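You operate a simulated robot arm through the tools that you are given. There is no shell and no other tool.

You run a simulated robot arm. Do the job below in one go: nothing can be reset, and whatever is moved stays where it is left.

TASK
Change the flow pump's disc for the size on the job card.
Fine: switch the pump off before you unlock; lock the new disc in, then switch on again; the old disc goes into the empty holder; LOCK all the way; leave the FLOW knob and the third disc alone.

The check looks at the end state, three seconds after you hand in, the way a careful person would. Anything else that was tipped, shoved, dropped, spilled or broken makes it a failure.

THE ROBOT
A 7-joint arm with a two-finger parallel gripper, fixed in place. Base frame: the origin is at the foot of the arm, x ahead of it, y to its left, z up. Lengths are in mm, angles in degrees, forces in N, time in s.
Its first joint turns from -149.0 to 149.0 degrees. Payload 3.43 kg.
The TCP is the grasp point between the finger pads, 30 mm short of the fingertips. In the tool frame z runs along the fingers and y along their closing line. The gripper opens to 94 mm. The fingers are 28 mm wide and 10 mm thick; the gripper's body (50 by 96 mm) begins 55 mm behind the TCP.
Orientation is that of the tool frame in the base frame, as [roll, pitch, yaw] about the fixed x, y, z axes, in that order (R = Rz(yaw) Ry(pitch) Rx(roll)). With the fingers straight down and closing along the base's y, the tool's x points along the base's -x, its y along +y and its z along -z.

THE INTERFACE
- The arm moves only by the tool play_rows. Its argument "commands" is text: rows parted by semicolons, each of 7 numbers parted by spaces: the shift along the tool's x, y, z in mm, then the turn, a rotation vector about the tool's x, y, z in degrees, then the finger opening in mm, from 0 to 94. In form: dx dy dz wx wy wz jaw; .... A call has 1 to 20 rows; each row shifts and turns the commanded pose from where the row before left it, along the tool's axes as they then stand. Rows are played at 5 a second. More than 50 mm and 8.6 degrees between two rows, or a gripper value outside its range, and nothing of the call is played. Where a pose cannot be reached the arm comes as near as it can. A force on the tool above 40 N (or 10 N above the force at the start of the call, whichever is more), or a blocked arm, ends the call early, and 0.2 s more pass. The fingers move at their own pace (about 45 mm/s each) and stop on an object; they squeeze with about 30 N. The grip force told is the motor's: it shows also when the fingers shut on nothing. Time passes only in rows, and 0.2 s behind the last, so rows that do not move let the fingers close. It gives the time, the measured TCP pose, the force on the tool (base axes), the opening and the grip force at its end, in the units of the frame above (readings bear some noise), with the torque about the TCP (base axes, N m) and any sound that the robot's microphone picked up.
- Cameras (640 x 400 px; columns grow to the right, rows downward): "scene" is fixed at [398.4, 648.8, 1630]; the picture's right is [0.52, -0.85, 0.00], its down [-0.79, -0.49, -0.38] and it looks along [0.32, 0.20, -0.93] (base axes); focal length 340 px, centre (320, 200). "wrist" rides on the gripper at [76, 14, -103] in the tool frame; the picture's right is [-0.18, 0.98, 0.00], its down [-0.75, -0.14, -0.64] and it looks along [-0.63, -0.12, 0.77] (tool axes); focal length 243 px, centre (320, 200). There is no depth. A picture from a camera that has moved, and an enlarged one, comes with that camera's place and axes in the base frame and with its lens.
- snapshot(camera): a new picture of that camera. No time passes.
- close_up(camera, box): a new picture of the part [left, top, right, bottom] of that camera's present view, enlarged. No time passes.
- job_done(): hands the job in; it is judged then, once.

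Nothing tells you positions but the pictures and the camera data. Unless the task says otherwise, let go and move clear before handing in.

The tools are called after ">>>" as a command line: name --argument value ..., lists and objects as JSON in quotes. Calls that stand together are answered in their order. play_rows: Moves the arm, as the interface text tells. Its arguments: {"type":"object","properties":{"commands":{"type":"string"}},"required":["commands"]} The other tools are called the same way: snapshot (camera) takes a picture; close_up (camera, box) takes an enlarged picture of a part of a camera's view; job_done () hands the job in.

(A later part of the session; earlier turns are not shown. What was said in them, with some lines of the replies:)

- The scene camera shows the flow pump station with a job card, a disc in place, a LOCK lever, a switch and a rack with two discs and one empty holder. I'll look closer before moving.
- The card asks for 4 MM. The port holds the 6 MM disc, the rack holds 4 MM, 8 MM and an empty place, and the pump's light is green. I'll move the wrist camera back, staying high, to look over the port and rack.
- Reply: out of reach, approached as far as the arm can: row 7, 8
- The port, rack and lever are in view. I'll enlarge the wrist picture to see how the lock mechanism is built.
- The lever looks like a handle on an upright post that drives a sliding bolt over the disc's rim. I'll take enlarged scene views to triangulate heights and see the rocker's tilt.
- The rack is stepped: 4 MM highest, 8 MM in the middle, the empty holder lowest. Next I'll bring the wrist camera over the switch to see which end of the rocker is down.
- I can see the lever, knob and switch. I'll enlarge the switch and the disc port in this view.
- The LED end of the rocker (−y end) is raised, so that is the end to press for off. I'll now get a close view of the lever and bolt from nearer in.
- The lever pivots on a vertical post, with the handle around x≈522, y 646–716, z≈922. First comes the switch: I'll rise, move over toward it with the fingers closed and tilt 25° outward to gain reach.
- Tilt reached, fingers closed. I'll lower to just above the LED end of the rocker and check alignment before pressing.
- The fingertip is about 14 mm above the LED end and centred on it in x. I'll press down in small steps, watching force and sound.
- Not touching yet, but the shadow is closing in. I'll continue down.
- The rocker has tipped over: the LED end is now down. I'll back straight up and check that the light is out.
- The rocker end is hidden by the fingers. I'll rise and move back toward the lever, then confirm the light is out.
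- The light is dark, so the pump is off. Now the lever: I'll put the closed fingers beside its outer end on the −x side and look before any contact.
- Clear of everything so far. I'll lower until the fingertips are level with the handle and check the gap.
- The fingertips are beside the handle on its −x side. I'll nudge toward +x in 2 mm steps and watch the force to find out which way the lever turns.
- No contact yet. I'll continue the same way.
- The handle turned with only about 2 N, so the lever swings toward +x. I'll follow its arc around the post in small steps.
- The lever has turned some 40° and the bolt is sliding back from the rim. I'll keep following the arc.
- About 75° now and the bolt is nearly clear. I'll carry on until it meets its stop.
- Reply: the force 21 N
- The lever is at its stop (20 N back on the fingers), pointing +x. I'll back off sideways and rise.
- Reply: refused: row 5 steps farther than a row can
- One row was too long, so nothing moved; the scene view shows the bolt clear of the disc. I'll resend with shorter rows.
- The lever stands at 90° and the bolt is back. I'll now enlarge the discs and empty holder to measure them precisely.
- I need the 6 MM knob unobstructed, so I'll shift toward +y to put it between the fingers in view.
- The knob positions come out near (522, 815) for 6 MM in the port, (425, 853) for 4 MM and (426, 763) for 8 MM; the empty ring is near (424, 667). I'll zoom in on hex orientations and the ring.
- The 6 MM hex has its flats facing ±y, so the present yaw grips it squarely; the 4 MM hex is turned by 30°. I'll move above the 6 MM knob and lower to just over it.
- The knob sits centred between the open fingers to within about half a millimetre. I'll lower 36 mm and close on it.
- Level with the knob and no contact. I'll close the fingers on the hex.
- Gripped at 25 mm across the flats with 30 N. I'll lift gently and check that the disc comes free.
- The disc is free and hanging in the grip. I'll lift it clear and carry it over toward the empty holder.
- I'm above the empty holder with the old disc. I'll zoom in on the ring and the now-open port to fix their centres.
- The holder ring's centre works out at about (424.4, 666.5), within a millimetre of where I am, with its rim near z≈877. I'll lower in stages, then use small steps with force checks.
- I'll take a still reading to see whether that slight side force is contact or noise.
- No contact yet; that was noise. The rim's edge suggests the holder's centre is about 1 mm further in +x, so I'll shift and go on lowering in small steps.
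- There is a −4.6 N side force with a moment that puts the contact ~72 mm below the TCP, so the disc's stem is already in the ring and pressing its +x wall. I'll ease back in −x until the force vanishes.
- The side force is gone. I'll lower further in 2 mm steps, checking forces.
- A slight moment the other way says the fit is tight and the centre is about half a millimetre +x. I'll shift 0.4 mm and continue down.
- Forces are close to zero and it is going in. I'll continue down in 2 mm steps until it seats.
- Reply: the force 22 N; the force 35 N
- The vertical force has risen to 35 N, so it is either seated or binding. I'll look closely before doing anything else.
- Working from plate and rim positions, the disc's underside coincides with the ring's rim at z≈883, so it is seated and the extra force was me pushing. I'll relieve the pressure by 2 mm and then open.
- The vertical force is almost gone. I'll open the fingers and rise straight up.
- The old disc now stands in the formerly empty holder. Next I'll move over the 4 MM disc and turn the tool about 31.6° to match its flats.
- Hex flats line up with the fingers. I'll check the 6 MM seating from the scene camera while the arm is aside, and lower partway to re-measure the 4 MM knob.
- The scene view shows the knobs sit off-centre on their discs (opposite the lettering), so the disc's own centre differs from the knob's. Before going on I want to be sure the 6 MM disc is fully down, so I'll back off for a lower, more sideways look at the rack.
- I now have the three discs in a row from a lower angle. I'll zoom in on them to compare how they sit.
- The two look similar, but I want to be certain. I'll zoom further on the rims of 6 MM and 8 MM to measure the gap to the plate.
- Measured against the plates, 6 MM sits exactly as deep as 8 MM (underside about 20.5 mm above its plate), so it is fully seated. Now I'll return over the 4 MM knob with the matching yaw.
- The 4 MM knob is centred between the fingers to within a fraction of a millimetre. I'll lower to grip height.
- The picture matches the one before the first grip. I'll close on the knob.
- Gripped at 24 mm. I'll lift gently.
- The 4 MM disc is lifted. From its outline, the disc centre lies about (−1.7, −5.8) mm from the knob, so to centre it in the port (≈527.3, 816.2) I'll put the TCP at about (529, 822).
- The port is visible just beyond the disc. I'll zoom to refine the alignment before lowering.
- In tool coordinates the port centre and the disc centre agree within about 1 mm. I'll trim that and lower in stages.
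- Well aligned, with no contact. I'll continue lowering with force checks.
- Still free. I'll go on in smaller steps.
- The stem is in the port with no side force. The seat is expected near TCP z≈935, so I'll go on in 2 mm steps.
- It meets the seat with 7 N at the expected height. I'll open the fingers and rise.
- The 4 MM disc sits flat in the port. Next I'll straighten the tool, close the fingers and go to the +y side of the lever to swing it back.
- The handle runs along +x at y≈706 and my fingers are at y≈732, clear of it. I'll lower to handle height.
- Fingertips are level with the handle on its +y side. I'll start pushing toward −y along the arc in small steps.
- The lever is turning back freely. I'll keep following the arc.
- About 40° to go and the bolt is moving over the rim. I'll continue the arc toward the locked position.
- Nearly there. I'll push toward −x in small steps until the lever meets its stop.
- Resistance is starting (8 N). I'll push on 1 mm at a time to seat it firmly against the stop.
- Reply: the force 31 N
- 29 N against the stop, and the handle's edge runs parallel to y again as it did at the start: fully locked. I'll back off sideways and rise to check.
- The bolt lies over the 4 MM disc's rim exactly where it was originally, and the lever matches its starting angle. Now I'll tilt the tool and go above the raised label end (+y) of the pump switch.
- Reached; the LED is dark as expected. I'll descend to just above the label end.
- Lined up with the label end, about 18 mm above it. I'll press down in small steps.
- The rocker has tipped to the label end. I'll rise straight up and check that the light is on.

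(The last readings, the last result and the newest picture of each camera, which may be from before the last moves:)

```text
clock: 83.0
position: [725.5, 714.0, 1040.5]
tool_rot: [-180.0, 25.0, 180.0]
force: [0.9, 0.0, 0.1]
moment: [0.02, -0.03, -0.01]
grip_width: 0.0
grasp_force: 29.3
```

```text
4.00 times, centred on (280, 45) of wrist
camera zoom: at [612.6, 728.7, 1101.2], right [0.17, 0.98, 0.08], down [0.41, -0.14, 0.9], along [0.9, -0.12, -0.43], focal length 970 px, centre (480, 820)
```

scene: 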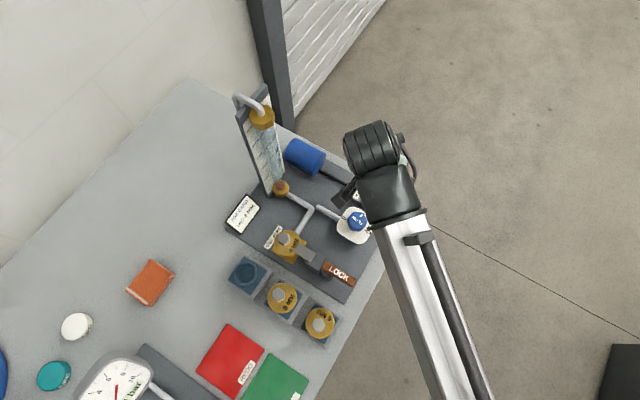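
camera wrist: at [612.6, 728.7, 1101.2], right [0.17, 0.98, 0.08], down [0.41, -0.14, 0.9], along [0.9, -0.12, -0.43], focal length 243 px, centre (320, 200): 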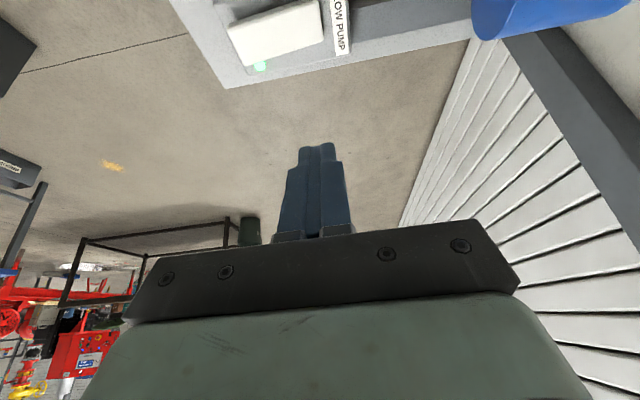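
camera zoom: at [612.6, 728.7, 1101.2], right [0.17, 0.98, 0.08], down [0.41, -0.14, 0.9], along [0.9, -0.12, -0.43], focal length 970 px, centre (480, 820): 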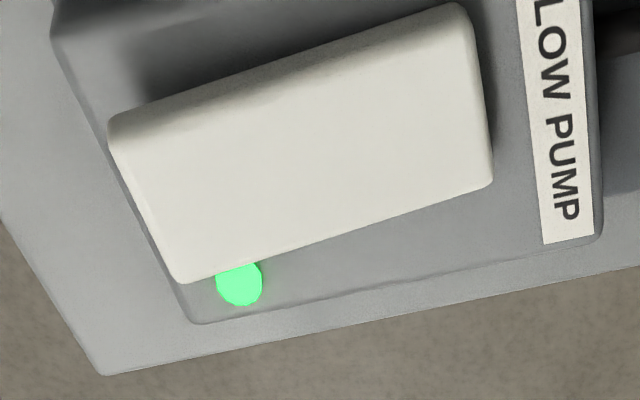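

The green light is on again. I'll move the arm up and clear, then make a final check of everything.

>>> play_rows --commands "-19 0 -40.8 0 0 0 0; -19 0 -40.8 0 0 0 0; -19 0 -40.8 0 0 0 0; 36.25 -8 -16.9 0 0 0 0; 36.25 -8 -16.9 0 0 0 20; 0 0 0 0 8.4 0 40; 0 0 0 0 8.4 0 60; 0 0 0 0 8.2 0 80; 0 0 0 0 0 0 94; 0 0 0 0 0 0 94"

>>> snapshot --camera "scene"

>>> snapshot --camera "wrist"

>>> close_up --camera "scene" --box '[220, 190, 370, 290]'

>>> close_up --camera "scene" --box '[220, 250, 350, 345]'

>>> close_up --camera "scene" --box '[230, 85, 300, 200]'

```text
clock: 85.2
position: [644.5, 698.7, 1176.6]
tool_rot: [-180.0, 0.0, 180.0]
force: [-0.5, 0.1, -0.8]
moment: [0.0, 0.0, -0.03]
grip_width: 94.0
grasp_force: 0.1
```

```text
taken
```

scene: 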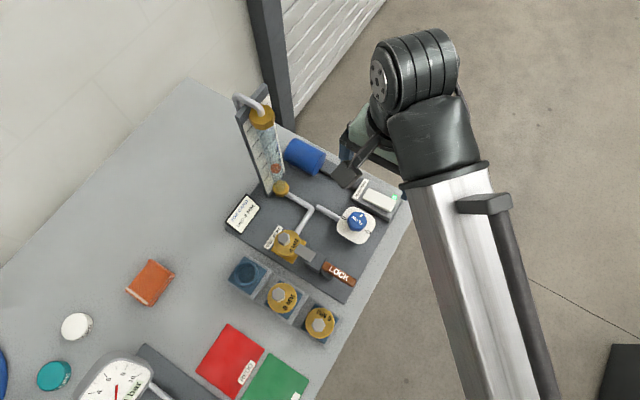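

```text
taken
camera wrist: at [568.6, 712.7, 1278.2], right [0.18, 0.98, 0.0], down [0.75, -0.14, 0.64], along [0.63, -0.12, -0.77], focal length 243 px, centre (320, 200)
```

wrist: 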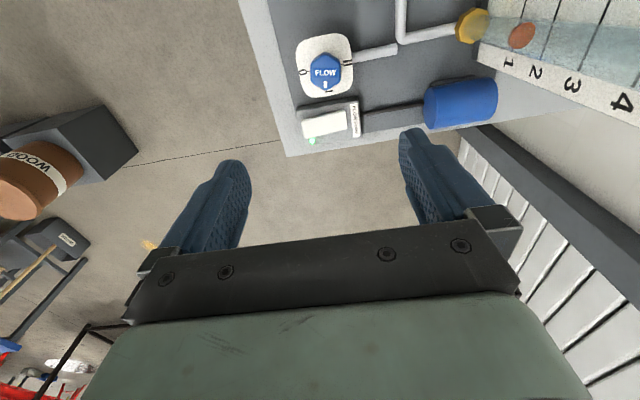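

```text
4.00 times, centred on (295, 240) of scene
camera zoom: at [398.4, 648.8, 1630.0], right [0.52, -0.85, 0.0], down [-0.79, -0.49, -0.38], along [0.32, 0.2, -0.93], focal length 1360 px, centre (420, 40)
```

zoom: 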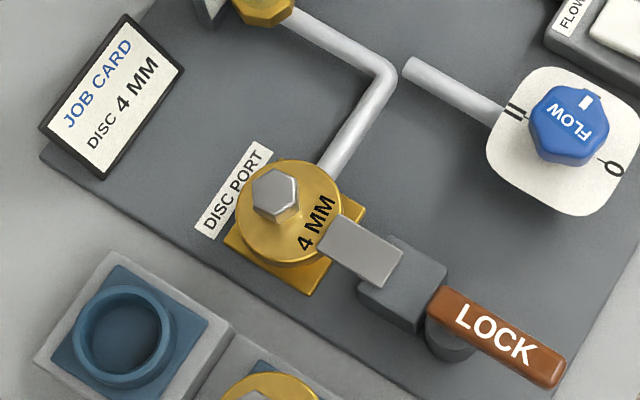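

```text
4.21 times, centred on (285, 298) of scene
camera zoom: at [398.4, 648.8, 1630.0], right [0.52, -0.85, 0.0], down [-0.79, -0.49, -0.38], along [0.32, 0.2, -0.93], focal length 1432 px, centre (467, -210)
```

zoom: 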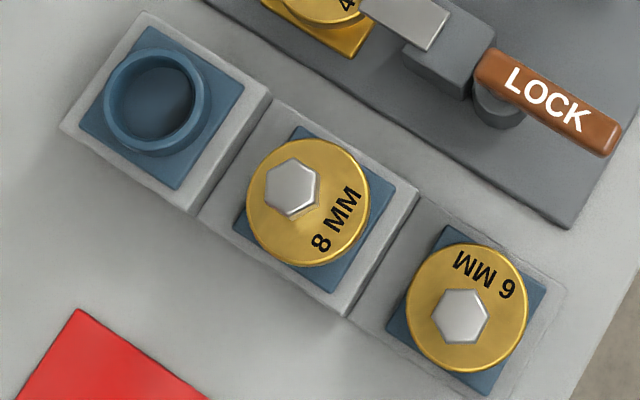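

```text
3.48 times, centred on (265, 142) of scene
camera zoom: at [398.4, 648.8, 1630.0], right [0.52, -0.85, 0.0], down [-0.79, -0.49, -0.38], along [0.32, 0.2, -0.93], focal length 1183 px, centre (511, 400)
```

zoom: 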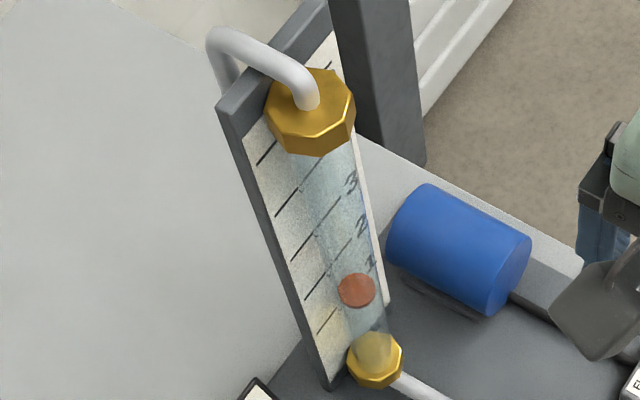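

Everything checks out:
- **Port:** the 4 MM disc is in and the bolt is over its rim, with the lever back at its original angle.
- **Rack:** the 6 MM disc is seated in the formerly empty holder, and the 8 MM disc was not touched.
- **Pump:** the light is green and the flowmeter float has risen.
- **FLOW knob:** unchanged.

The arm is clear, so I'm handing in.

>>> job_done

```text
The job is handed in.
```

The flow pump now runs with the 4 MM disc from the job card, and I've handed the job in. I don't know the check's verdict; it only confirmed the hand-in.

- **Switch:** I turned the pump off before unlocking and on again after locking. The green light is on and the flowmeter float has risen to about 1.
- **Disc port:** the 4 MM disc is seated. The bolt is back over its rim, and the LOCK lever is against its stop at its original angle.
- **Old disc:** the 6 MM disc is in the holder that was empty. While seating it I pressed up to about 35 N before easing off. It now sits as deep in its holder as the 8 MM disc does.
- **Left alone:** I didn't touch the FLOW knob or the 8 MM disc. I saw nothing else moved or knocked over.

The gripper is empty and the arm is clear of the bench.
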